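You operate a simulated robot arm through the tools that you are given. There is no shell and no other tool. Be economical: measure what you need, move in short steps, check, and stop when the job is done.

The job below is to be done with a simulated robot arm. You get a single attempt, and the scene is never put back.

Task
Lock the line, open the guides and scrub the glue off roller two.
Fine: switch off and pin in first; guides to WIDE; use the green pad and put it back. What is to be rubbed or washed off counts as gone when no trace of it is left.

Only the result counts: the job must be done as asked and must still hold three seconds after the hand-in. Knocking over, shifting, dropping, spilling or breaking anything else fails it.

Robot
A 7-joint arm with a two-finger parallel gripper on a trunk, on a base that drives. Base frame: it is fixed to the floor where the robot stands at the start and does not move with it; the origin is under the middle of the robot, x ahead of it, y to its left, z up. Units: mm, rad, N and s.
Its first joint turns from -2.897 to 2.897 rad. Places, roughly: black roller two [700, -700, 800]; gap handwheel [1100, 0, 1200]; guide handwheel [200, -600, 1000]; line switch [900, -100, 1400]; locking pin [900, 0, 1300]; red cover four [1600, 500, 800]; red cover three [900, 0, 800]; roller track [1400, -300, 900]. Payload 3.43 kg.
Tool frame: the origin (TCP) lies between the finger pads and is the grasp point; the fingertips stand 30 mm ahead of it; z points along the fingers, y is the line along which they close. Largest opening 94 mm; finger width 28, thickness 10; the body of the gripper, 50 by 96 mm, starts 55 mm behind the TCP.
Orientation is that of the tool frame in the base frame, as a unit quaternion [x, y, z, w]. With the fingers straight down and closing along the base's y, the tool's x points along the base's -x, its y along +y and its z along -z.

Tools
- The arm moves only by the tool jog_arm. Its argument "motion" is a list of rows, each a list of 3 entries, a list of its own where there are three numbers: the turn, a rotation vector about the tool's x, y, z in rad, then the shift along the tool's x, y, z in mm, then the closure, from 0 (fully open) to 1 (shut). In form: [[[ax, ay, az], [x, y, z], hand], ...]. A call has 1 to 12 rows; each row is the pose to reach, as a shift and turn from the pose commanded when the call began, along the tool's axes at that moment. Rows are played at 5 a second. More than 50 mm and 0.15 rad between two rows, or a gripper value outside its range, and nothing of the call is played. Where a pose cannot be reached the arm comes as near as it can. A force on the tool above 90 N (or 10 N above the force at the start of the call, whichever is more), or a blocked arm, ends the call early, and 0.2 s more pass. The fingers move at their own pace (about 45 mm/s each) and stop on an object; they squeeze with about 38 N. The grip force told is the motor's: it shows also when the fingers shut on nothing. Time passes only in rows, and 0.2 s behind the last, so rows that repeat a pose let the fingers close. The reply holds the time, the measured pose of the TCP, the force on the tool along the base axes, the opening and the grip force, in the units named above and with some noise, with the torque about the TCP (base axes, N m) and any sound that the robot's microphone picked up, and new pictures: "show" is both (left out), scene, wrist or none.
- Cameras (640 x 400 px; columns grow to the right, rows downward): "scene" is now at [-14.8, 146.9, 1431.5]; the picture's right is [-0.84, -0.54, 0.00], its down [-0.12, 0.18, -0.98] and it looks along [0.53, -0.82, -0.22] (base axes); focal length 214 px, centre (320, 200). "wrist" rides on the gripper at [76, 14, -102] in the tool frame; the picture's right is [-0.18, 0.98, 0.00], its down [-0.75, -0.14, -0.64] and it looks along [-0.63, -0.12, 0.77] (tool axes); focal length 243 px, centre (320, 200). There is no depth. A picture from a camera that has moved, and an enlarged one, comes with that camera's place and axes in the base frame and with its lens. The place of the scene camera against the robot may be out by one fixed shift of up to 18 mm in any direction.
- steer(legs): drives the robot by 1 to 6 legs, each [ahead, turn to the left] in mm and rad, along the robot's own axes; the way and the turn of a leg run together, so that a leg with both is an arc; at most 1500 mm and 3.142 rad a leg. The arm and the cameras ride along, it lands a little off, and it stops where it bumps. It gives what a move gives, and a new picture of the scene camera.
- pan_tilt(pan, tilt): turns the head with the scene camera to pan (to the left, within 2.094 rad either way) and tilt (down, from -0.506 to 1.204), counted from straight ahead of the robot. It gives what a move gives, and a new picture of the scene camera.
- zoom(camera, box): a new picture of the part [left, top, right, bottom] of that camera's present view, enlarged. The clock stands still meanwhile.
- job_done(): hands the job in; it is judged then, once.

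Go step by step. Nothing tells you exact positions but the pictures and the camera data: compare them with the known pose of the tool, close in by small moves and look again before you grip or let go. The budget is 120 turns and 260 pictures, counting those below and the enlarged ones. Unless the task says otherwise, let go and move clear before handing in, and close with one line.

The tools are called after "Call:" as a command line: name --argument value ..., lists and objects as JSON in quotes. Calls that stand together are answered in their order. jog_arm: Moves the arm, as the interface text tells. Its arguments: {"type":"object","properties":{"motion":{"type":"array","items":{"type":"array"}},"show":{"type":"string","enum":["both","scene","wrist","none"]}},"required":["motion"]} The other tools are called the same way: steer (legs) drives the base; pan_tilt (pan, tilt) turns the head that bears the scene camera; zoom (camera, box) takes an enlarged picture of a part of a camera's view; job_done () hands the job in.

At the start:

```text
time_s: 0.0
position: [285.8, -424.1, 1517.9]
ee_rot: [0.0, 1.0, -0.002, 0.0]
contact_force: [-0.4, 0.0, 0.3]
torque: [0.0, 0.0, 0.02]
opening: 94.1
grasp_force: 0.0
robot x, y, heading: [1.7, -0.1, -0.002]
head pan, tilt: [-1.002, 0.216]
```

scene: 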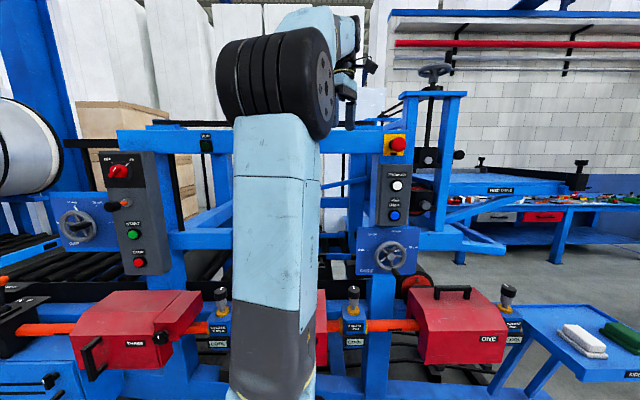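
wrist: 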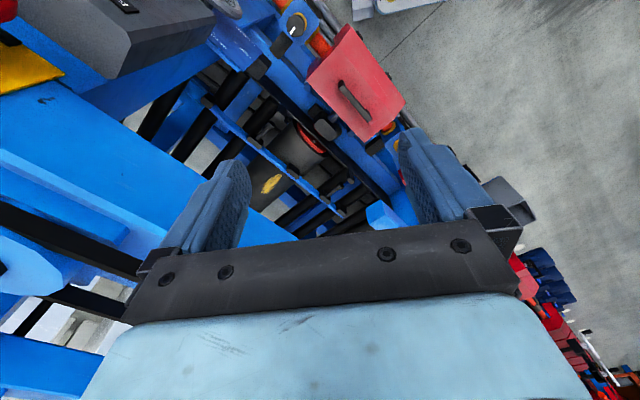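

I see a packaging line with a switch box (red knob), handwheels, covers and a tray with pads. I'll zoom in on the key parts first.

Call:
zoom --camera "scene" --box '[40, 130, 240, 280]'

Call:
zoom --camera "scene" --box '[340, 120, 500, 290]'

Call:
zoom --camera "scene" --box '[320, 270, 640, 400]'

Call:
zoom --camera "wrist" --box '[140, 0, 460, 240]'

```text
2.67 times, centred on (140, 205) of scene
camera zoom: at [-14.8, 146.9, 1431.5], right [-0.84, -0.54, 0.0], down [-0.12, 0.18, -0.98], along [0.53, -0.82, -0.22], focal length 572 px, centre (800, 187)
```

zoom: 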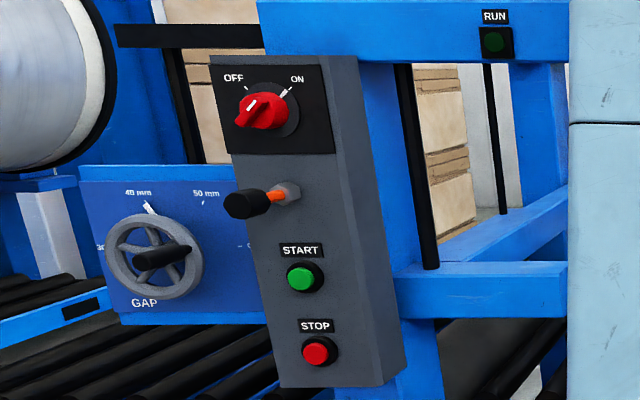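

```text
2.35 times, centred on (420, 205) of scene
camera zoom: at [-14.8, 146.9, 1431.5], right [-0.84, -0.54, 0.0], down [-0.12, 0.18, -0.98], along [0.53, -0.82, -0.22], focal length 505 px, centre (85, 188)
```

zoom: 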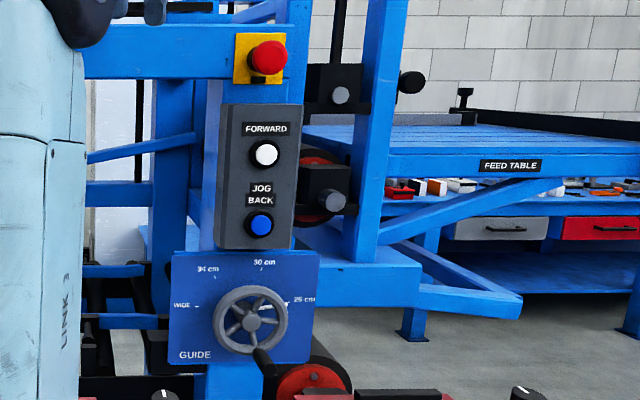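

```text
2.00 times, centred on (480, 335) of scene
camera zoom: at [-14.8, 146.9, 1431.5], right [-0.84, -0.54, 0.0], down [-0.12, 0.18, -0.98], along [0.53, -0.82, -0.22], focal length 429 px, centre (0, -70)
```

zoom: 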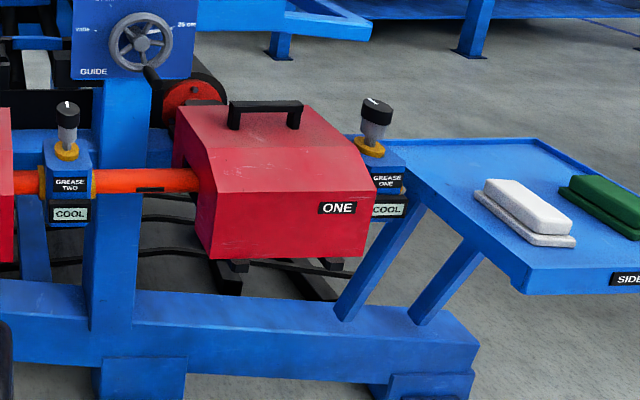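

```text
1.67 times, centred on (300, 120) of wrist
camera zoom: at [210.2, -409.8, 1620.2], right [0.18, 0.98, 0.0], down [0.75, -0.14, 0.64], along [0.63, -0.12, -0.77], focal length 404 px, centre (353, 333)
```

zoom: 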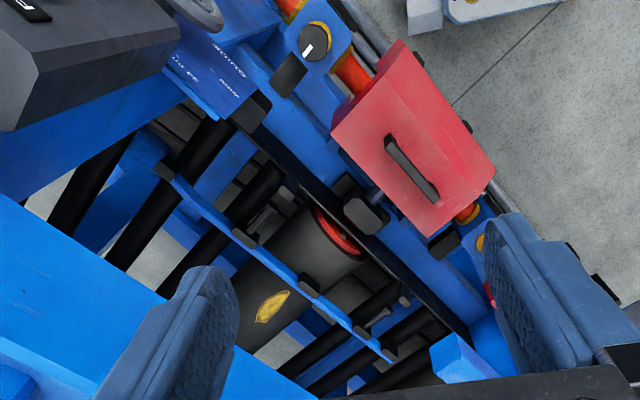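

Call:
zoom --camera "scene" --box '[100, 145, 180, 205]'

Call:
zoom --camera "scene" --box '[350, 225, 430, 285]'

Call:
pan_tilt --pan -0.5 --tilt 0.25

```text
6.67 times, centred on (140, 175) of scene
camera zoom: at [-14.8, 146.9, 1431.5], right [-0.84, -0.54, 0.0], down [-0.12, 0.18, -0.98], along [0.53, -0.82, -0.22], focal length 1430 px, centre (1520, 367)
```

zoom: 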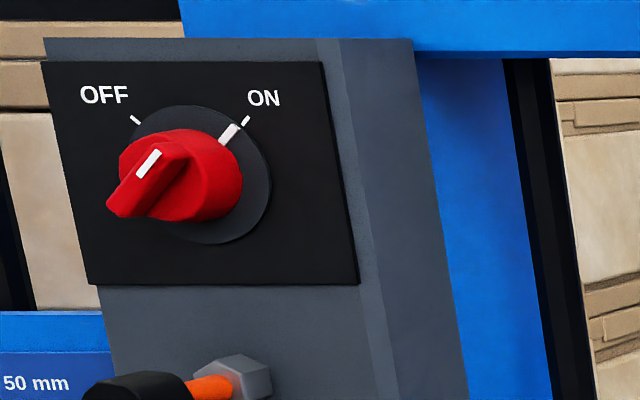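

```text
6.67 times, centred on (390, 255) of scene
camera zoom: at [-14.8, 146.9, 1431.5], right [-0.84, -0.54, 0.0], down [-0.12, 0.18, -0.98], along [0.53, -0.82, -0.22], focal length 1430 px, centre (-147, -167)
```

zoom: 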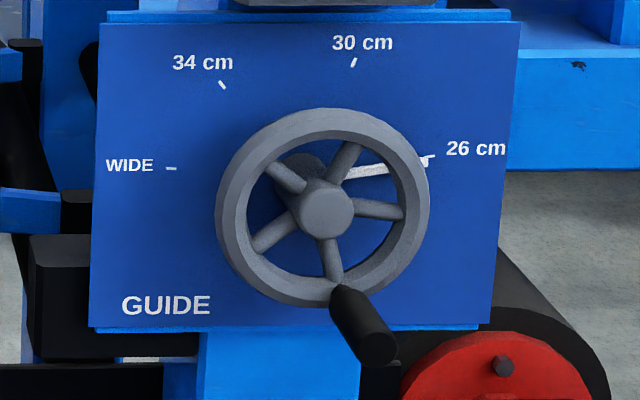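

```text
time_s: 0.9
position: [286.1, -423.2, 1519.0]
ee_rot: [0.0, 1.0, -0.001, 0.0]
contact_force: [0.3, 0.2, 0.2]
torque: [-0.01, 0.01, -0.01]
opening: 94.1
grasp_force: 0.0
robot x, y, heading: [-2.3, -3.9, -0.002]
head pan, tilt: [-0.499, 0.25]
camera scene: at [16.9, 180.7, 1428.4], right [-0.48, -0.88, 0.0], down [-0.22, 0.12, -0.97], along [0.85, -0.46, -0.25], focal length 214 px, centre (320, 200)
```

scene: 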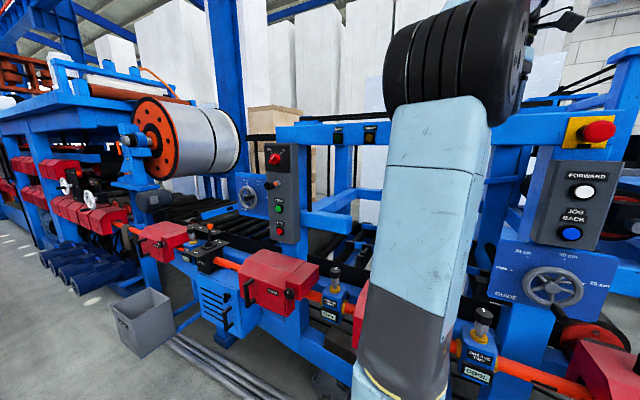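

The switch is ON, the pin is out and the guide is at 26 cm. I'll turn parallel to the line and drive nearer the switch.

Call:
steer --legs '[[0, 0.569], [350, 0]]'

Call:
pan_tilt --pan -1.1 --tilt 0.2

```text
time_s: 5.0
position: [765.5, -16.5, 1519.5]
ee_rot: [-0.278, 0.961, -0.002, 0.002]
contact_force: [0.0, -0.2, 0.6]
torque: [0.01, 0.0, 0.02]
opening: 93.9
grasp_force: 0.1
robot x, y, heading: [303.3, 178.5, 0.566]
head pan, tilt: [-0.499, 0.25]
camera scene: at [215.5, 340.5, 1428.4], right [0.06, -1.0, 0.0], down [-0.25, -0.02, -0.97], along [0.97, 0.06, -0.25], focal length 214 px, centre (320, 200)
```

scene: 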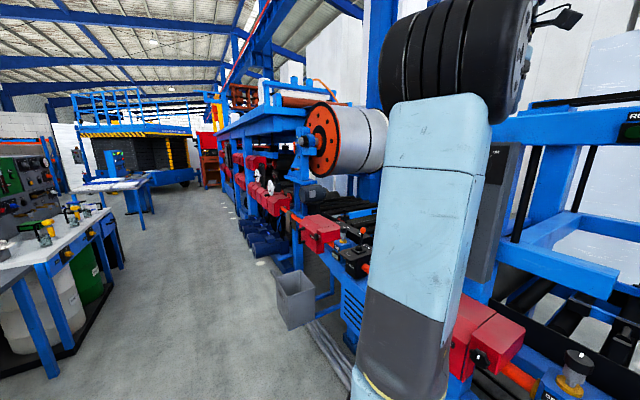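

```text
time_s: 6.0
position: [765.6, -17.4, 1518.8]
ee_rot: [-0.279, 0.96, -0.002, 0.0]
contact_force: [-0.3, 0.5, 0.1]
torque: [0.02, 0.01, -0.01]
opening: 93.8
grasp_force: 0.0
robot x, y, heading: [304.8, 175.0, 0.559]
head pan, tilt: [-1.1, 0.201]
camera scene: at [202.9, 287.0, 1433.0], right [-0.51, -0.86, 0.0], down [-0.17, 0.1, -0.98], along [0.84, -0.5, -0.2], focal length 214 px, centre (320, 200)
```

scene: 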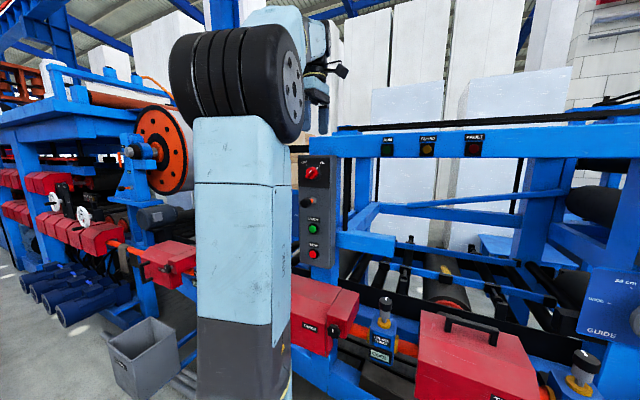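

Call:
jog_arm --motion '[[[0.143, 0, 0], [-9, 0, 12], 0], [[0.286, 0, 0], [-18, 0, 24], 0], [[0.428, 0, 0], [-27, 0, 36], 0], [[0.571, 0, 0], [-36, 0, 48], 0], [[0.714, 0, 0], [-45, 0, 60], 0], [[0.857, 0, 0], [-54, 0, 72], 0], [[1.0, 0, 0], [-63, 0, 84], 0], [[1.142, 0, 0], [-72, 0, 96], 0], [[1.285, 0, 0], [-81, 0, 108], 0], [[1.428, 0, 0], [-90, 0, 120], 0], [[1.571, 0, 0], [-100, 0, 130], 0]]'

```text
time_s: 8.4
position: [850.5, 36.3, 1389.4]
ee_rot: [0.196, -0.677, 0.681, -0.197]
contact_force: [0.0, -0.4, -0.3]
torque: [0.02, -0.01, 0.0]
opening: 93.9
grasp_force: 0.2
robot x, y, heading: [302.3, 177.4, 0.564]
head pan, tilt: [-1.1, 0.201]
camera scene: at [202.5, 287.1, 1433.0], right [-0.51, -0.86, 0.0], down [-0.17, 0.1, -0.98], along [0.84, -0.5, -0.2], focal length 214 px, centre (320, 200)
camera wrist: at [731.2, 81.5, 1373.5], right [0.16, 0.09, -0.98], down [0.29, 0.95, 0.14], along [0.94, -0.31, 0.12], focal length 243 px, centre (320, 200)
```

scene: 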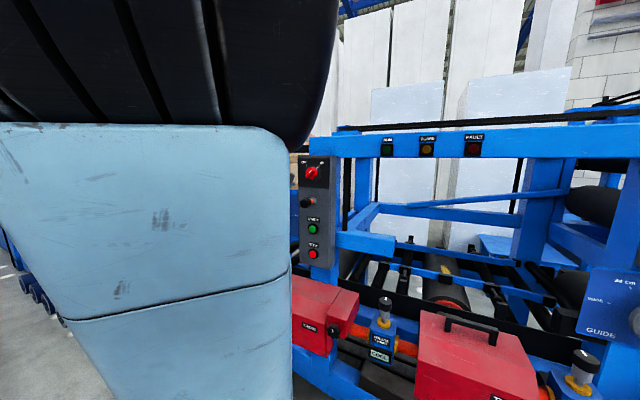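
wrist: 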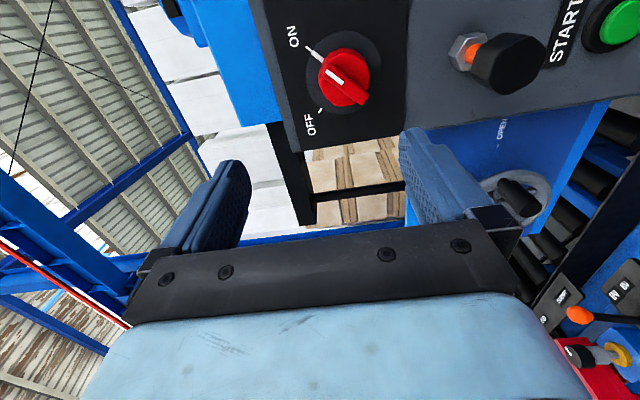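

Call:
jog_arm --motion '[[[0, 0, 0], [-30, 15, 30], 0], [[0, 0, 0], [-60, 28, 60], 0]]' --show "wrist"

```text
time_s: 9.0
position: [931.9, 17.9, 1364.3]
ee_rot: [0.195, -0.677, 0.681, -0.197]
contact_force: [-0.2, 0.4, 0.4]
torque: [0.07, 0.03, 0.02]
opening: 93.9
grasp_force: 0.0
robot x, y, heading: [304.0, 176.6, 0.561]
head pan, tilt: [-1.1, 0.201]
camera wrist: at [814.0, 63.1, 1348.4], right [0.16, 0.1, -0.98], down [0.29, 0.95, 0.14], along [0.94, -0.31, 0.12], focal length 243 px, centre (320, 200)
```

wrist: 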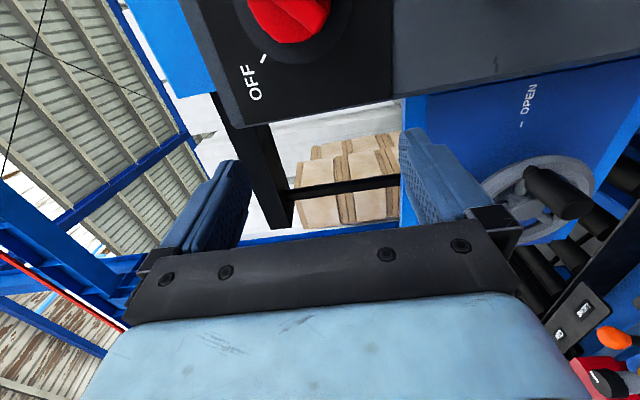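

Call:
jog_arm --motion '[[[0, 0, -0.13], [13, 0, -3], 0], [[0, 0, -0.26], [26, 0, -6], 0], [[0, 0, -0.39], [39, 0, -10], 0], [[0, 0, -0.52], [52, 0, -13], 0], [[0, 0, -0.65], [65, 0, -17], 0], [[0, 0, -0.785], [79, 0, -20], 0]]'

```text
time_s: 10.4
position: [856.5, -7.2, 1361.5]
ee_rot: [0.442, -0.551, 0.704, 0.079]
contact_force: [-0.6, -0.9, 0.2]
torque: [0.02, -0.04, -0.05]
opening: 94.2
grasp_force: 0.3
robot x, y, heading: [302.9, 178.2, 0.561]
head pan, tilt: [-1.1, 0.201]
camera scene: at [203.1, 287.0, 1433.0], right [-0.51, -0.86, 0.0], down [-0.17, 0.1, -0.98], along [0.84, -0.5, -0.2], focal length 214 px, centre (320, 200)
camera wrist: at [747.2, 44.4, 1404.3], right [-0.48, -0.31, -0.82], down [0.19, 0.88, -0.44], along [0.86, -0.37, -0.36], focal length 243 px, centre (320, 200)
```

scene: 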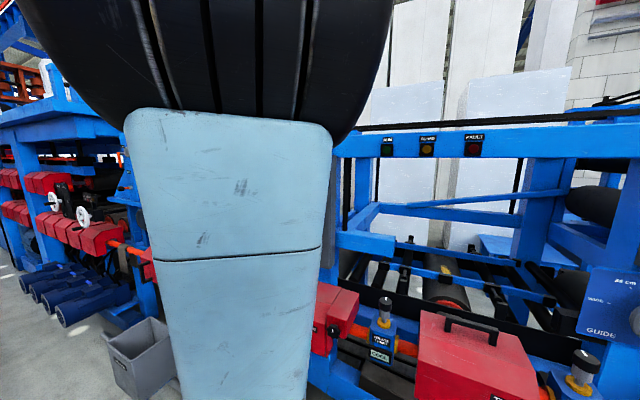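
wrist: 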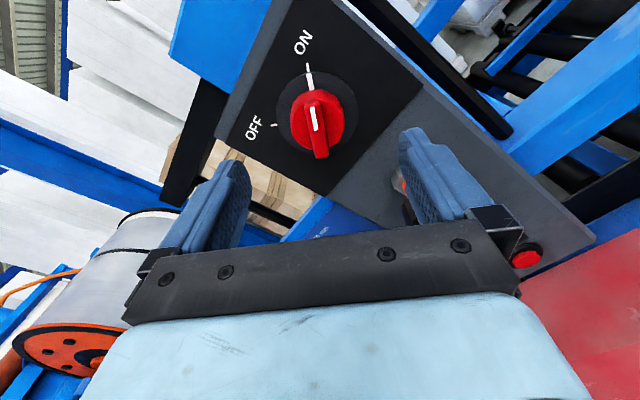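

Call:
zoom --camera "wrist" --box '[220, 20, 420, 170]'

```text
2.67 times, centred on (320, 95) of wrist
camera zoom: at [747.2, 44.4, 1404.3], right [-0.48, -0.31, -0.82], down [0.19, 0.88, -0.44], along [0.86, -0.37, -0.36], focal length 647 px, centre (320, 480)
```

zoom: 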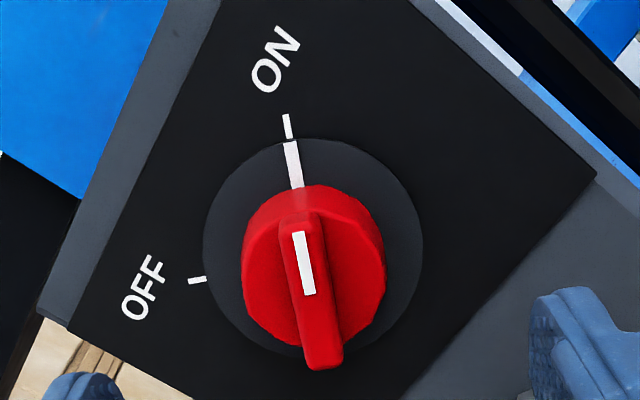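

The ridge of the knob lines up with the fingers. I'll advance 42 mm and close on it.

Call:
jog_arm --motion '[[[0, 0, 0], [5, -1.5, 20], 0], [[0, 0, 0], [5, -1.5, 42], 0], [[0, 0, 0], [5, -1.5, 42], 1], [[0, 0, 0], [5, -1.5, 42], 1], [[0, 0, 0], [5, -1.5, 42], 1], [[0, 0, 0], [5, -1.5, 42], 1], [[0, 0, 0], [5, -1.5, 42], 1]]' --show "wrist"

```text
time_s: 12.0
position: [876.2, -44.8, 1365.8]
ee_rot: [0.44, -0.551, 0.705, 0.077]
contact_force: [-3.7, 6.6, -1.7]
torque: [-0.2, -0.09, 0.28]
opening: 11.2
grasp_force: 22.2
robot x, y, heading: [305.6, 178.1, 0.563]
head pan, tilt: [-1.1, 0.201]
camera wrist: at [767.0, 7.5, 1409.1], right [-0.47, -0.3, -0.83], down [0.19, 0.88, -0.44], along [0.86, -0.37, -0.36], focal length 243 px, centre (320, 200)
```

wrist: 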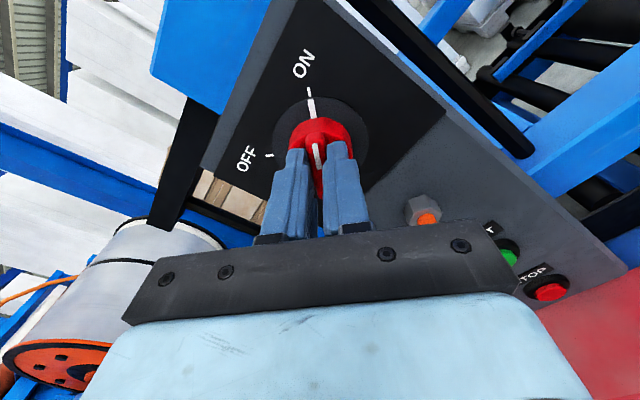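

Call:
jog_arm --motion '[[[0, 0, -0.143], [0, 0, 0], 1], [[0, 0, -0.286], [0, 0, 0], 1], [[0, 0, -0.43], [0, 0, 0], 1], [[0, 0, -0.573], [0, 0, 0], 1], [[0, 0, -0.716], [0, 0, 0], 1], [[0, 0, -0.86], [0, 0, 0], 1], [[0, 0, -1.0], [0, 0, 0], 1], [[0, 0, -1.145], [0, 0, 0], 1], [[0, 0, -1.29], [0, 0, 0], 1], [[0, 0, -1.43], [0, 0, 0], 1], [[0, 0, -1.58], [0, 0, 0], 1], [[0, 0, -1.6], [0, 0, 0], 1]]'

```text
time_s: 14.6
position: [878.3, -43.2, 1365.8]
ee_rot: [0.703, -0.067, 0.435, 0.559]
contact_force: [25.2, 15.8, 11.9]
torque: [0.65, -0.93, 1.31]
opening: 11.1
grasp_force: 44.9
robot x, y, heading: [302.5, 177.4, 0.568]
head pan, tilt: [-1.1, 0.201]
camera scene: at [204.4, 288.2, 1433.0], right [-0.51, -0.86, 0.0], down [-0.17, 0.1, -0.98], along [0.84, -0.5, -0.2], focal length 214 px, centre (320, 200)
camera wrist: at [861.8, 67.8, 1427.5], right [-0.68, -0.43, 0.59], down [-0.72, 0.3, -0.62], along [0.09, -0.85, -0.52], focal length 243 px, centre (320, 200)
```

scene: 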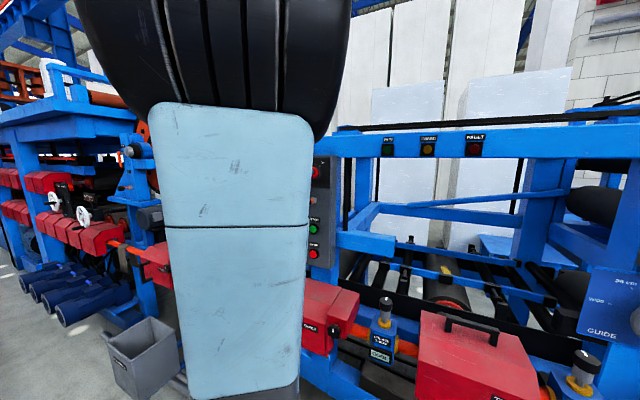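
wrist: 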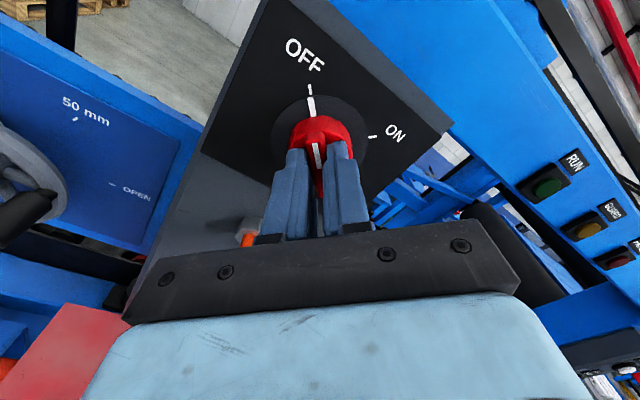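

The switch reads OFF. I'll release, back away and look.

Call:
jog_arm --motion '[[[0, 0, 0.02], [0, 0, 0], 0.6], [[0, 0, 0.02], [0, 0, 0], 0.6], [[0, 0, 0.02], [0, 0, -30], 0.6], [[0, 0, 0.02], [0, 0, -75], 0.6]]' --show "wrist"

```text
time_s: 15.6
position: [836.0, 17.2, 1365.6]
ee_rot: [0.702, -0.075, 0.44, 0.555]
contact_force: [-0.1, -0.2, -1.4]
torque: [-0.02, 0.02, -0.04]
opening: 37.6
grasp_force: 0.1
robot x, y, heading: [304.8, 176.2, 0.562]
head pan, tilt: [-1.1, 0.201]
camera wrist: at [819.5, 127.3, 1428.0], right [-0.69, -0.44, 0.57], down [-0.71, 0.31, -0.63], along [0.1, -0.85, -0.52], focal length 243 px, centre (320, 200)
```

wrist: 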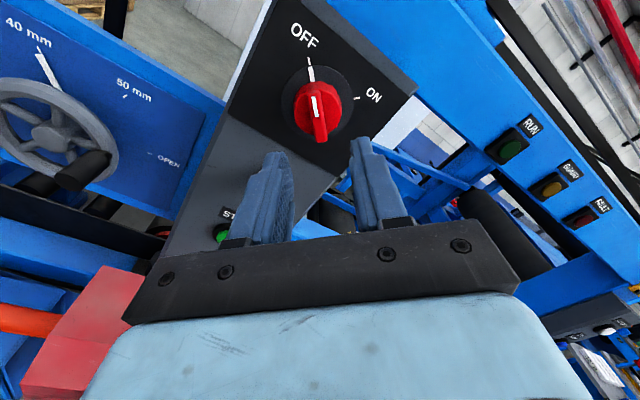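

The switch is OFF. The pin lies about 100 mm below the knob; I'll shut the fingers and move in front of it, turning the camera above.

Call:
jog_arm --motion '[[[0, 0, 0.132], [-11, -11, -3], 1], [[0, 0, 0.264], [-22, -22, -6], 1], [[0, 0, 0.396], [-33, -34, -9], 1], [[0, 0, 0.53], [-44, -45, -12], 1], [[0, 0, 0.66], [-55, -56, -12], 1], [[0, 0, 0.79], [-67, -68, -12], 1]]' --show "wrist"

```text
time_s: 17.0
position: [830.2, 28.5, 1269.8]
ee_rot: [0.618, -0.34, 0.62, 0.342]
contact_force: [-0.6, 0.0, -0.5]
torque: [-0.01, -0.02, 0.02]
opening: 0.0
grasp_force: 33.2
robot x, y, heading: [301.4, 177.5, 0.564]
head pan, tilt: [-1.1, 0.201]
camera wrist: at [762.8, 107.7, 1344.5], right [-0.83, -0.53, -0.18], down [-0.22, 0.61, -0.76], along [0.51, -0.59, -0.63], focal length 243 px, centre (320, 200)
```

wrist: 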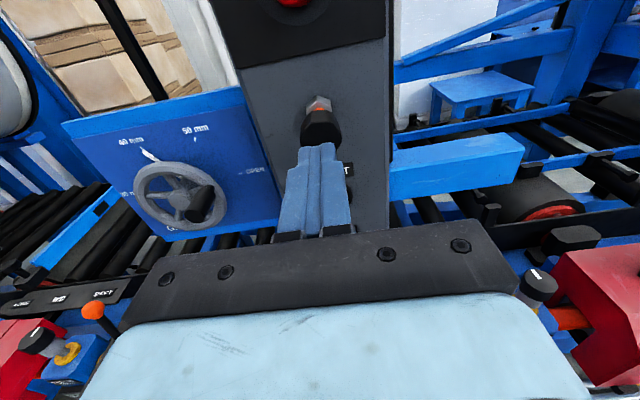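

Call:
jog_arm --motion '[[[0, 0, 0], [-2, -2, 25], 1], [[0, 0, 0], [-2, -2, 45], 1], [[0, 0, 0], [-2, -2, 52], 1], [[0, 0, 0], [-2, -2, 57], 1], [[0, 0, 0], [-2, -2, 62], 1]]' --show "wrist"

Call:
zoom --camera "wrist" --box '[220, 50, 420, 200]'

```text
time_s: 18.2
position: [864.4, -24.0, 1269.5]
ee_rot: [0.619, -0.34, 0.62, 0.342]
contact_force: [-0.4, -0.6, -0.2]
torque: [-0.01, -0.02, 0.0]
opening: 0.0
grasp_force: 33.0
robot x, y, heading: [302.4, 175.7, 0.564]
head pan, tilt: [-1.1, 0.201]
camera wrist: at [797.7, 55.7, 1343.7], right [-0.83, -0.53, -0.18], down [-0.22, 0.61, -0.76], along [0.51, -0.59, -0.63], focal length 243 px, centre (320, 200)
```

wrist: 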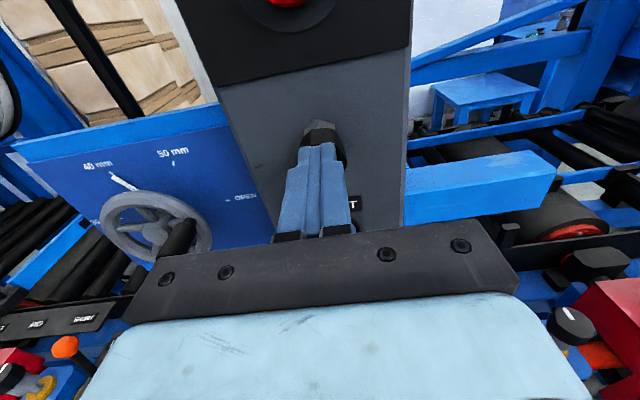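

```text
2.67 times, centred on (320, 125) of wrist
camera zoom: at [797.7, 55.7, 1343.7], right [-0.83, -0.53, -0.18], down [-0.22, 0.61, -0.76], along [0.51, -0.59, -0.63], focal length 647 px, centre (320, 400)
```

zoom: 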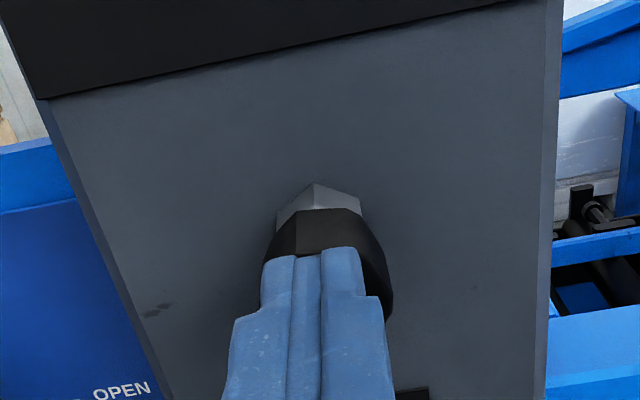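

Call:
jog_arm --motion '[[[0, 0, 0], [2, 1, 5], 1], [[0, 0, 0], [2, 1, 10], 1], [[0, 0, 0], [2, 1, 15], 1], [[0, 0, 0], [2, 1, 18], 1]]' --show "none"

Call:
zoom --camera "wrist" --box '[220, 50, 420, 200]'

```text
time_s: 18.9
position: [865.7, -25.7, 1268.9]
ee_rot: [0.62, -0.339, 0.62, 0.341]
contact_force: [-44.6, 45.2, 8.9]
torque: [-0.17, 0.61, -0.41]
opening: 0.0
grasp_force: 33.6
robot x, y, heading: [304.1, 175.5, 0.564]
head pan, tilt: [-1.1, 0.201]
stopped in row 3: the force on the tool passed its limit at 104 N (the readings are from after the stop); the commanded pose is now the measured one
```

```text
2.67 times, centred on (320, 125) of wrist
camera zoom: at [798.5, 52.8, 1345.2], right [-0.83, -0.53, -0.18], down [-0.23, 0.61, -0.75], along [0.51, -0.58, -0.63], focal length 647 px, centre (320, 400)
```

zoom: 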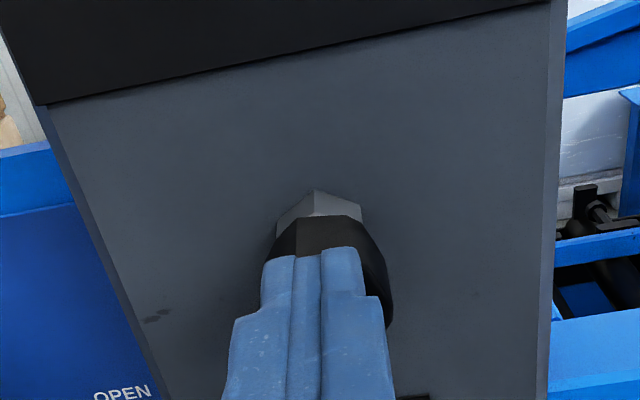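

The pin appears to be against its stop. I'll back off and check.

Call:
jog_arm --motion '[[[0, 0, 0], [0, 0, -40], 1], [[0, 0, 0], [0, 0, -80], 1], [[0, 0, 0], [10, 0, -120], 0.5]]' --show "wrist"

Call:
zoom --camera "wrist" --box '[220, 0, 420, 150]'

```text
time_s: 19.7
position: [805.8, 72.8, 1276.2]
ee_rot: [0.621, -0.339, 0.619, 0.341]
contact_force: [0.2, -0.2, 0.8]
torque: [-0.03, -0.01, -0.02]
opening: 32.5
grasp_force: 0.0
robot x, y, heading: [304.9, 177.6, 0.565]
head pan, tilt: [-1.1, 0.201]
camera wrist: at [738.3, 151.0, 1351.7], right [-0.83, -0.53, -0.18], down [-0.23, 0.62, -0.75], along [0.51, -0.58, -0.63], focal length 243 px, centre (320, 200)
```

wrist: 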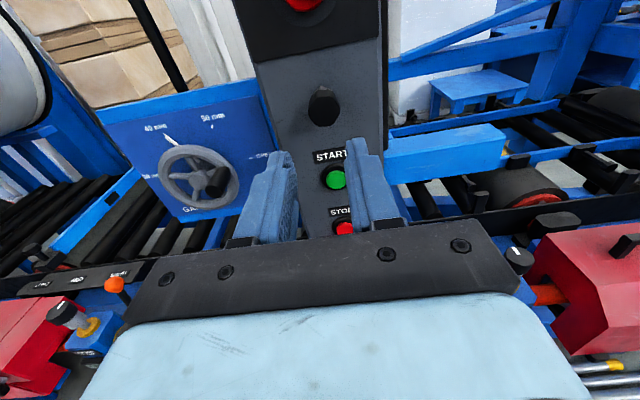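

```text
2.67 times, centred on (320, 75) of wrist
camera zoom: at [738.3, 151.0, 1351.7], right [-0.83, -0.53, -0.18], down [-0.23, 0.62, -0.75], along [0.51, -0.58, -0.63], focal length 647 px, centre (320, 533)
```

zoom: 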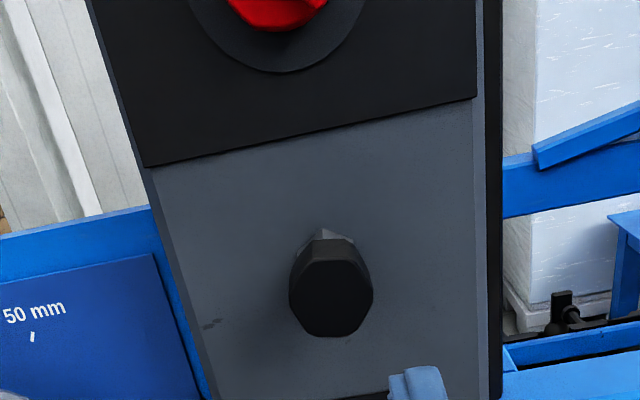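

Locked: switch OFF, pin pressed in. Next I drive back along the line to the guide handwheel.

Call:
steer --legs '[[-720, 0]]'

Call:
jog_arm --motion '[[[0, 0, 0], [-40, 0, 0], 0.5], [[0, 0, 0], [-80, 30, 0], 0.5], [[0, 0, 0], [-80, 60, 0], 0.5], [[0, 0, 0], [-80, 100, 0], 0.5]]'

```text
time_s: 23.7
position: [185.0, -320.0, 1276.8]
ee_rot: [0.621, -0.34, 0.618, 0.342]
contact_force: [-0.9, -0.3, -0.7]
torque: [-0.02, -0.01, 0.03]
opening: 47.1
grasp_force: 0.0
robot x, y, heading: [-315.0, -213.7, 0.562]
head pan, tilt: [-1.1, 0.201]
camera scene: at [-415.0, -102.7, 1433.0], right [-0.51, -0.86, 0.0], down [-0.17, 0.1, -0.98], along [0.84, -0.5, -0.2], focal length 214 px, centre (320, 200)
```

scene: 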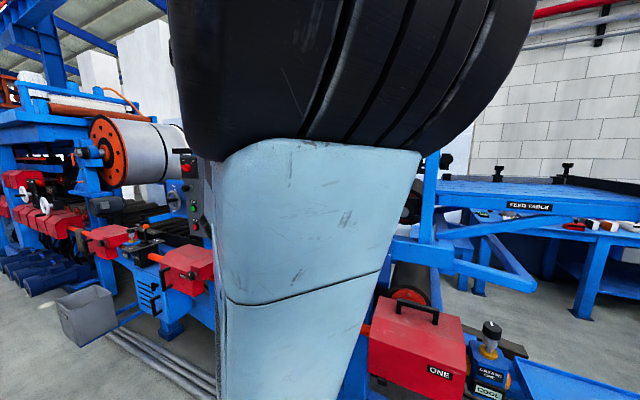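

```text
time_s: 24.7
position: [156.9, -387.9, 1258.7]
ee_rot: [0.622, -0.34, 0.617, 0.343]
contact_force: [1.2, 0.1, -1.2]
torque: [-0.03, -0.01, -0.09]
opening: 47.2
grasp_force: 0.0
out of reach, approached as far as the arm can: row 1, 2, 3, 4
robot x, y, heading: [-313.0, -213.5, 0.565]
head pan, tilt: [-1.1, 0.201]
camera scene: at [-413.9, -102.4, 1433.0], right [-0.51, -0.86, 0.0], down [-0.17, 0.1, -0.98], along [0.84, -0.5, -0.2], focal length 214 px, centre (320, 200)
camera wrist: at [91.5, -308.9, 1334.7], right [-0.83, -0.52, -0.18], down [-0.23, 0.62, -0.75], along [0.5, -0.58, -0.63], focal length 243 px, centre (320, 200)
```

scene: 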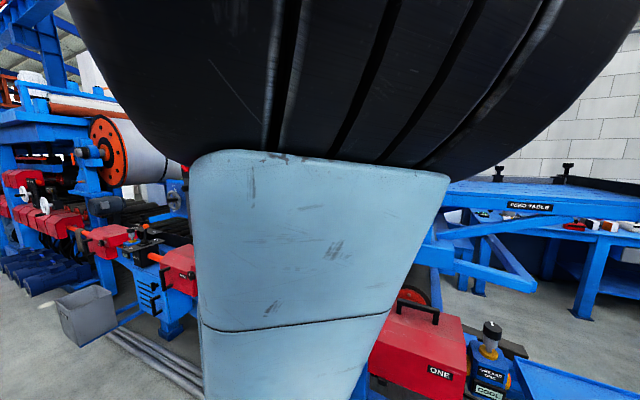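
wrist: 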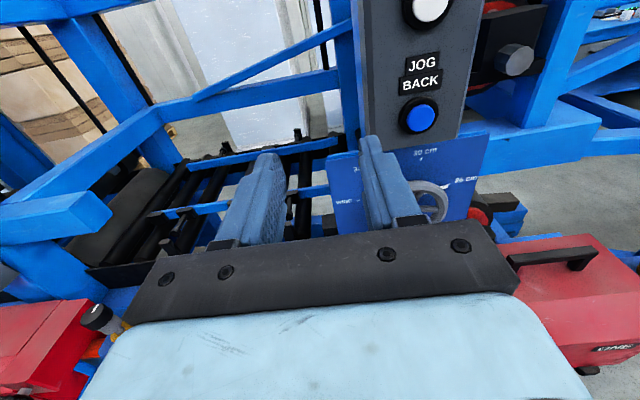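

The arm is folded too tightly here; I'll move the base 140 mm away from the line, swinging the arm away from it.

Call:
steer --legs '[[0, 0.5], [300, 0], [0, -0.5], [-263, 0]]'

Call:
jog_arm --motion '[[[0, 0, 0], [-30, 20, 20], 0.5], [[0, 0, 0], [-60, 45, 40], 0.5], [[0, 0, 0], [-90, 70, 60], 0.5], [[0, 0, 0], [-100, 95, 80], 0.5], [[0, 0, 0], [-100, 110, 100], 0.5]]' --show "wrist"

```text
time_s: 31.4
position: [77.6, -273.9, 1258.3]
ee_rot: [0.619, -0.343, 0.616, 0.345]
contact_force: [0.5, 0.3, -0.1]
torque: [0.0, 0.03, -0.02]
opening: 46.9
grasp_force: 0.1
robot x, y, heading: [-392.3, -94.4, 0.557]
head pan, tilt: [-1.1, 0.201]
camera scene: at [-492.7, 17.0, 1433.0], right [-0.52, -0.85, 0.0], down [-0.17, 0.1, -0.98], along [0.84, -0.51, -0.2], focal length 214 px, centre (320, 200)
```

scene: 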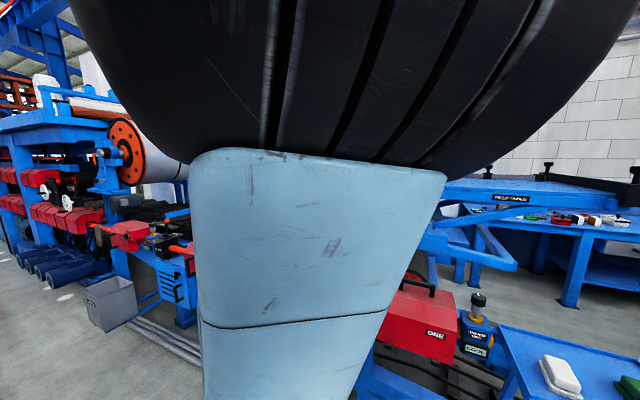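

```text
time_s: 32.8
position: [7.8, -453.6, 1167.9]
ee_rot: [0.604, -0.37, 0.601, 0.371]
contact_force: [-0.5, -0.8, -0.4]
torque: [0.01, -0.02, 0.07]
opening: 47.2
grasp_force: 0.0
out of reach, approached as far as the arm can: row 1, 2, 3, 4, 5
robot x, y, heading: [-394.8, -97.4, 0.551]
head pan, tilt: [-1.1, 0.201]
stopped in row 5: the arm was blocked; the commanded pose is now the measured one
camera wrist: at [-49.9, -368.9, 1244.7], right [-0.88, -0.44, -0.18], down [-0.17, 0.64, -0.75], along [0.45, -0.63, -0.63], focal length 243 px, centre (320, 200)
```

wrist: 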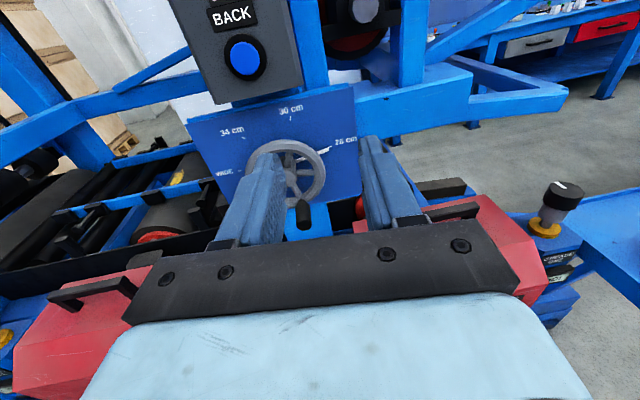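

Call:
jog_arm --motion '[[[0.05, 0, 0], [0, -15, 25], 0.3], [[0.1, 0, 0], [-25, -30, 45], 0.3], [[0.1, 0, 0], [-50, -39, 55], 0.3], [[0.1, 0, 0], [-75, -39, 55], 0.3]]' --show "wrist"

```text
time_s: 34.0
position: [74.8, -473.7, 1123.8]
ee_rot: [0.623, -0.301, 0.616, 0.376]
contact_force: [0.6, -0.3, 0.1]
torque: [-0.04, -0.05, -0.01]
opening: 65.5
grasp_force: 0.0
out of reach, approached as far as the arm can: row 4
robot x, y, heading: [-390.7, -93.3, 0.56]
head pan, tilt: [-1.1, 0.201]
stopped in row 4: the arm was blocked; the commanded pose is now the measured one
camera wrist: at [12.7, -388.7, 1196.5], right [-0.84, -0.54, -0.09], down [-0.27, 0.55, -0.79], along [0.48, -0.64, -0.61], focal length 243 px, centre (320, 200)
```

wrist: 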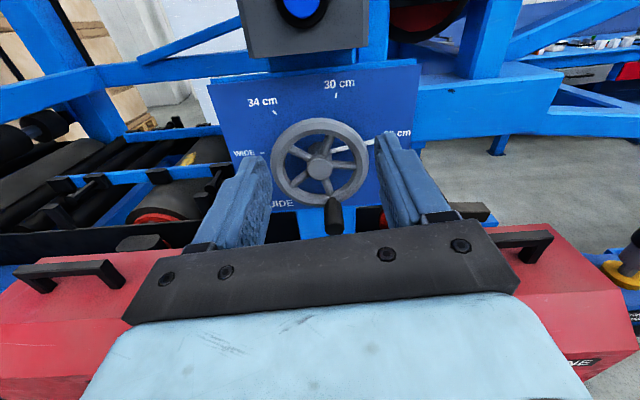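

Still too close; another 150 mm away from the line should give the reach.

Call:
steer --legs '[[0, 0.5], [310, 0], [0, -0.49], [-285, 0]]'

Call:
jog_arm --motion '[[[0, 0, 0], [0, 0, 40], 0.3], [[0, 0, 0], [0, 0, 80], 0.3], [[0, 0, 0], [0, 0, 120], 0.3], [[0, 0, 0], [-30, 0, 140], 0.3]]' --show "wrist"

```text
time_s: 40.8
position: [-8.7, -351.7, 1124.3]
ee_rot: [0.624, -0.299, 0.617, 0.374]
contact_force: [-0.2, 0.1, -0.4]
torque: [0.01, 0.0, -0.01]
opening: 65.8
grasp_force: 0.1
robot x, y, heading: [-476.7, 23.3, 0.557]
head pan, tilt: [-1.1, 0.201]
camera scene: at [-579.8, 134.3, 1433.0], right [-0.51, -0.86, 0.0], down [-0.17, 0.1, -0.98], along [0.84, -0.5, -0.2], focal length 214 px, centre (320, 200)
```

scene: 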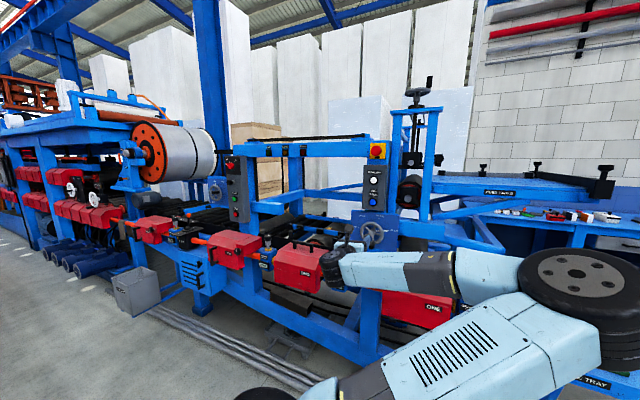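

```text
time_s: 41.8
position: [55.4, -470.8, 1136.1]
ee_rot: [0.638, -0.304, 0.606, 0.365]
contact_force: [0.0, 1.0, 1.1]
torque: [0.03, 0.04, 0.0]
opening: 65.9
grasp_force: 0.1
out of reach, approached as far as the arm can: row 1, 2, 3, 4
robot x, y, heading: [-479.8, 24.7, 0.56]
head pan, tilt: [-1.1, 0.201]
camera wrist: at [-5.2, -388.6, 1212.5], right [-0.83, -0.55, -0.09], down [-0.3, 0.57, -0.76], along [0.47, -0.61, -0.64], focal length 243 px, centre (320, 200)
```

wrist: 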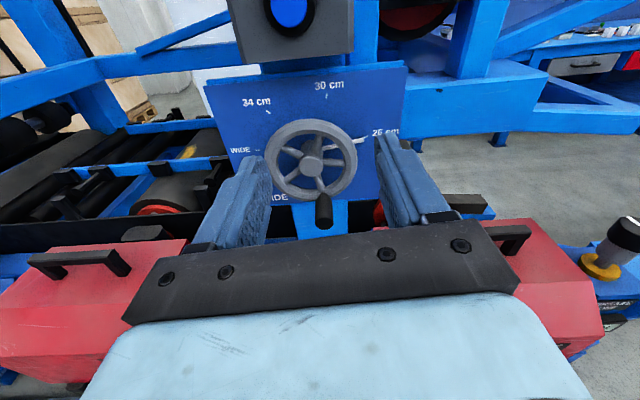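

The elbow has swung far out, so a wrist joint is likely at its limit. I'll back off, turn the hand back a quarter turn and see whether the arm recovers.

Call:
jog_arm --motion '[[[0, 0, 0.14], [5, 0, -8], 0.3], [[0, 0, 0.28], [10, 0, -16], 0.3], [[0, 0, 0.42], [15, 0, -24], 0.3], [[0, 0, 0.56], [20, 0, -32], 0.3], [[0, 0, 0.7], [25, 0, -40], 0.3], [[0, 0, 0.84], [30, 0, -40], 0.3], [[0, 0, 0.98], [30, 0, -40], 0.3], [[0, 0, 1.12], [30, 0, -40], 0.3], [[0, 0, 1.26], [30, 0, -40], 0.3], [[0, 0, 1.4], [30, 0, -40], 0.3], [[0, 0, 1.54], [30, 0, -40], 0.3]]'

```text
time_s: 44.2
position: [37.6, -431.9, 1164.0]
ee_rot: [0.238, -0.65, 0.703, -0.161]
contact_force: [0.0, -0.3, -0.6]
torque: [-0.02, 0.01, 0.0]
opening: 66.0
grasp_force: 0.0
out of reach, approached as far as the arm can: row 1, 2, 3
robot x, y, heading: [-480.0, 27.8, 0.567]
head pan, tilt: [-1.1, 0.201]
camera scene: at [-579.9, 134.2, 1433.0], right [-0.51, -0.86, 0.0], down [-0.17, 0.1, -0.98], along [0.84, -0.5, -0.2], focal length 214 px, centre (320, 200)
camera wrist: at [-83.3, -389.3, 1155.0], right [0.07, 0.0, -1.0], down [0.29, 0.96, 0.02], along [0.95, -0.29, 0.07], focal length 243 px, centre (320, 200)
```

scene: 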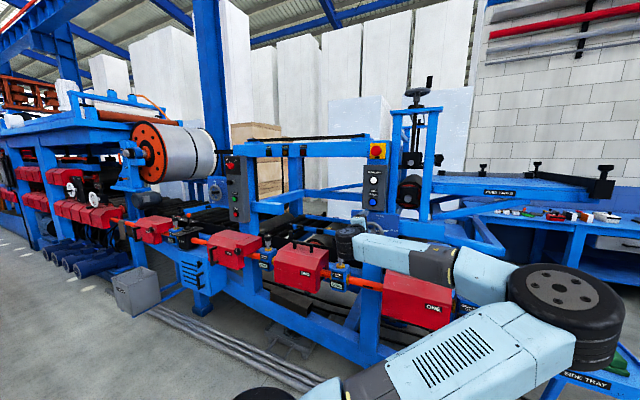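
wrist: 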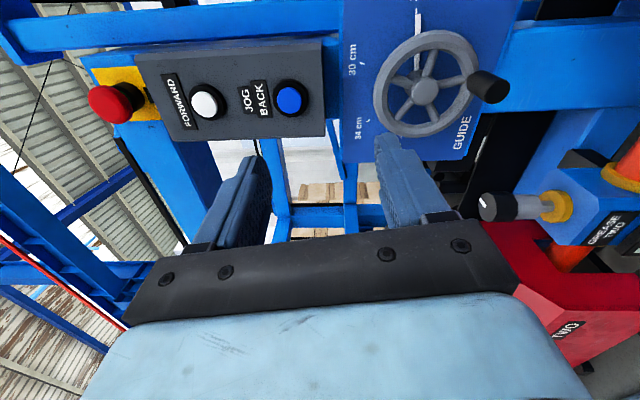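

Call:
jog_arm --motion '[[[0, 0, 0], [0, 40, 0], 0.3], [[0, 0, 0], [-4, 80, 0], 0.3], [[0, 0, 0], [-8, 120, 0], 0.3], [[0, 0, 0], [-12, 150, 25], 0.3], [[0, 0, 0], [-12, 150, 50], 0.3]]'

```text
time_s: 45.4
position: [52.5, -477.6, 1098.6]
ee_rot: [-0.254, 0.678, -0.671, 0.158]
contact_force: [0.7, 0.6, 0.5]
torque: [-0.01, 0.01, 0.0]
opening: 65.5
grasp_force: 0.1
out of reach, approached as far as the arm can: row 1, 2, 3, 4, 5
robot x, y, heading: [-475.1, 28.1, 0.564]
head pan, tilt: [-1.1, 0.201]
camera scene: at [-580.0, 134.2, 1433.0], right [-0.51, -0.86, 0.0], down [-0.17, 0.1, -0.98], along [0.84, -0.5, -0.2], focal length 214 px, centre (320, 200)
camera wrist: at [-68.2, -436.1, 1097.7], right [0.02, 0.07, -1.0], down [0.28, 0.96, 0.08], along [0.96, -0.28, 0.0], focal length 243 px, centre (320, 200)
```

scene: 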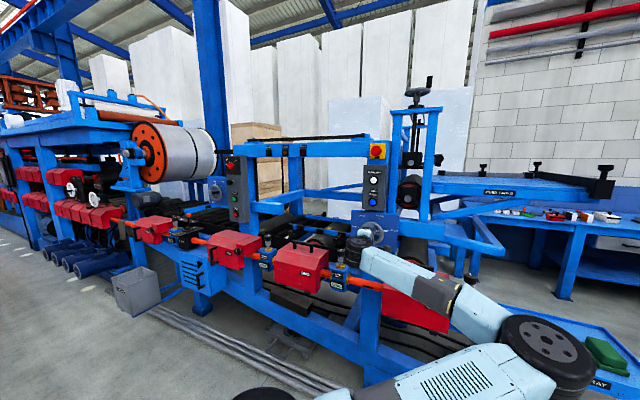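
wrist: 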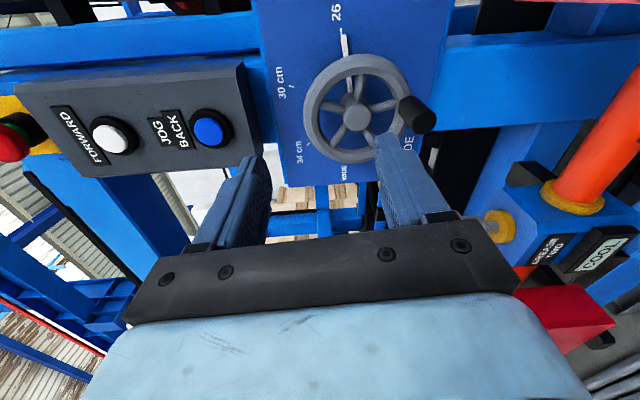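

The elbow is getting low near the tray, so I'll raise the arm and return to a tool-down high pose to reset it.

Call:
jog_arm --motion '[[[0, 0, 0], [0, -40, -20], 0.3], [[0, 0, 0], [0, -80, -40], 0.3], [[-0.14, 0, 0], [0, -120, -50], 0.3], [[-0.28, 0, 0], [0, -160, -60], 0.3], [[-0.42, 0, 0], [0, -200, -60], 0.3], [[-0.56, 0, 0], [0, -240, -60], 0.3], [[-0.7, 0, 0], [0, -270, -60], 0.3], [[-0.84, 0, 0], [0, -300, -60], 0.3], [[-0.98, 0, 0], [0, -320, -60], 0.3], [[-1.12, 0, 0], [0, -340, -60], 0.3], [[-1.26, 0, 0], [0, -360, -60], 0.3], [[-1.4, 0, 0], [0, -380, -60], 0.3]]'

```text
time_s: 48.0
position: [69.0, -417.8, 1458.7]
ee_rot: [-0.298, 0.95, -0.087, -0.042]
contact_force: [-0.1, -1.3, 0.0]
torque: [0.16, -0.15, 0.05]
opening: 65.8
grasp_force: 0.1
out of reach, approached as far as the arm can: row 12
robot x, y, heading: [-483.0, 24.8, 0.559]
head pan, tilt: [-1.1, 0.201]
camera scene: at [-580.8, 133.0, 1433.0], right [-0.51, -0.86, 0.0], down [-0.17, 0.1, -0.98], along [0.84, -0.5, -0.2], focal length 214 px, centre (320, 200)
camera wrist: at [1.9, -430.4, 1566.4], right [-0.41, 0.9, -0.16], down [0.72, 0.43, 0.55], along [0.56, 0.11, -0.82], focal length 243 px, centre (320, 200)
```

scene: 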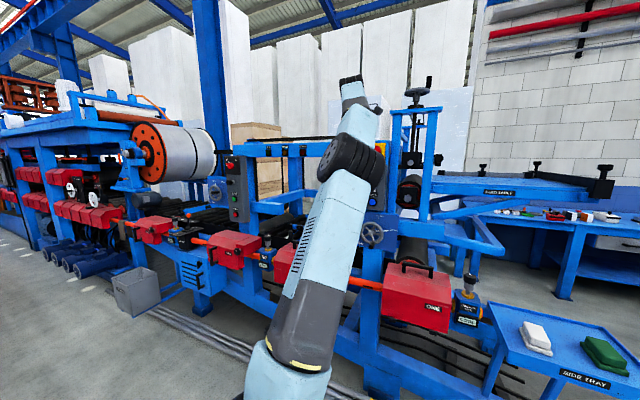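
wrist: 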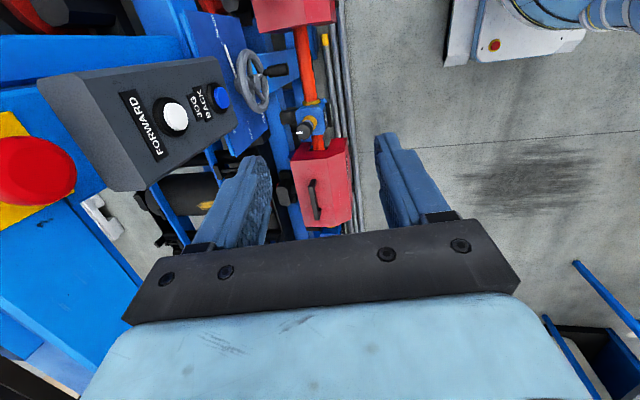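

The arm is recovered and the tray is clear. I'll approach the wheel with the hand pitched about 40° down instead of horizontal.

Call:
jog_arm --motion '[[[0.053, 0.04, -0.117], [-1, 3, 25], 0.3], [[0.107, 0.08, -0.234], [-2, 6, 50], 0.3], [[0.16, 0.121, -0.351], [-3, 8, 75], 0.3], [[0.214, 0.161, -0.468], [-4, 11, 100], 0.3], [[0.267, 0.201, -0.585], [-5, 14, 125], 0.3], [[0.32, 0.241, -0.701], [-6, 17, 150], 0.3], [[0.374, 0.282, -0.818], [-7, 20, 175], 0.3], [[0.427, 0.322, -0.935], [-8, 22, 200], 0.3], [[0.481, 0.362, -1.052], [-9, 25, 225], 0.3], [[0.534, 0.402, -1.169], [-10, 28, 250], 0.3], [[0.588, 0.443, -1.286], [-11, 31, 275], 0.3], [[0.641, 0.483, -1.403], [-11, 33, 300], 0.3]]'

```text
time_s: 50.6
position: [50.3, -436.7, 1157.0]
ee_rot: [0.798, -0.44, 0.362, 0.199]
contact_force: [-0.3, 0.6, 0.1]
torque: [-0.02, -0.02, 0.02]
opening: 66.0
grasp_force: 0.0
robot x, y, heading: [-477.8, 27.0, 0.56]
head pan, tilt: [-1.1, 0.201]
camera scene: at [-579.8, 134.4, 1433.0], right [-0.51, -0.86, 0.0], down [-0.17, 0.1, -0.98], along [0.84, -0.5, -0.2], focal length 214 px, centre (320, 200)
camera wrist: at [23.6, -421.8, 1281.1], right [-0.9, -0.42, -0.14], down [-0.4, 0.9, -0.14], along [0.19, -0.07, -0.98], focal length 243 px, centre (320, 200)
```

scene: 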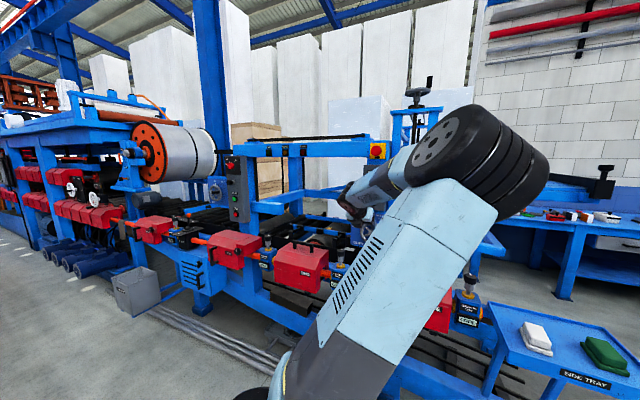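
wrist: 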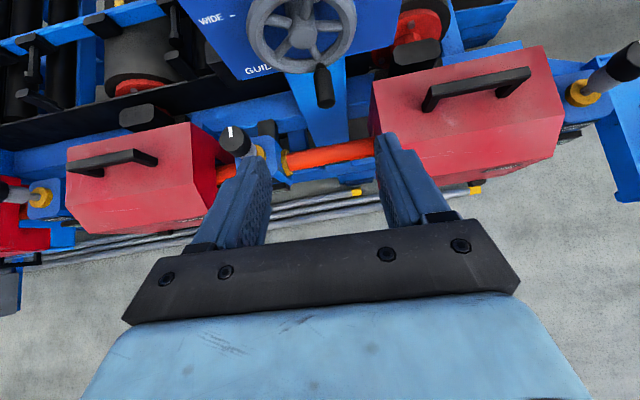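

Call:
jog_arm --motion '[[[0, 0, 0], [-3, 2, 40], 0.3], [[0, 0, 0], [-6, 4, 80], 0.3], [[0, 0, 0], [-9, 4, 115], 0.3]]' --show "wrist"

```text
time_s: 51.4
position: [87.9, -507.1, 1074.9]
ee_rot: [0.798, -0.44, 0.362, 0.199]
contact_force: [0.7, 0.2, 0.4]
torque: [0.0, 0.0, 0.01]
opening: 65.4
grasp_force: 0.0
robot x, y, heading: [-480.1, 28.1, 0.558]
head pan, tilt: [-1.1, 0.201]
camera wrist: at [61.4, -491.3, 1198.4], right [-0.9, -0.42, -0.14], down [-0.4, 0.9, -0.14], along [0.19, -0.07, -0.98], focal length 243 px, centre (320, 200)
```

wrist: 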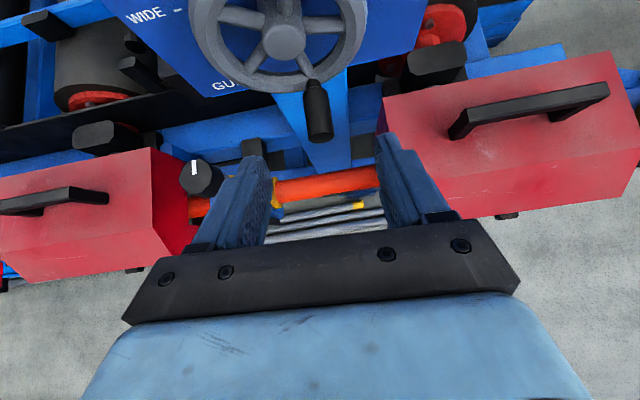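

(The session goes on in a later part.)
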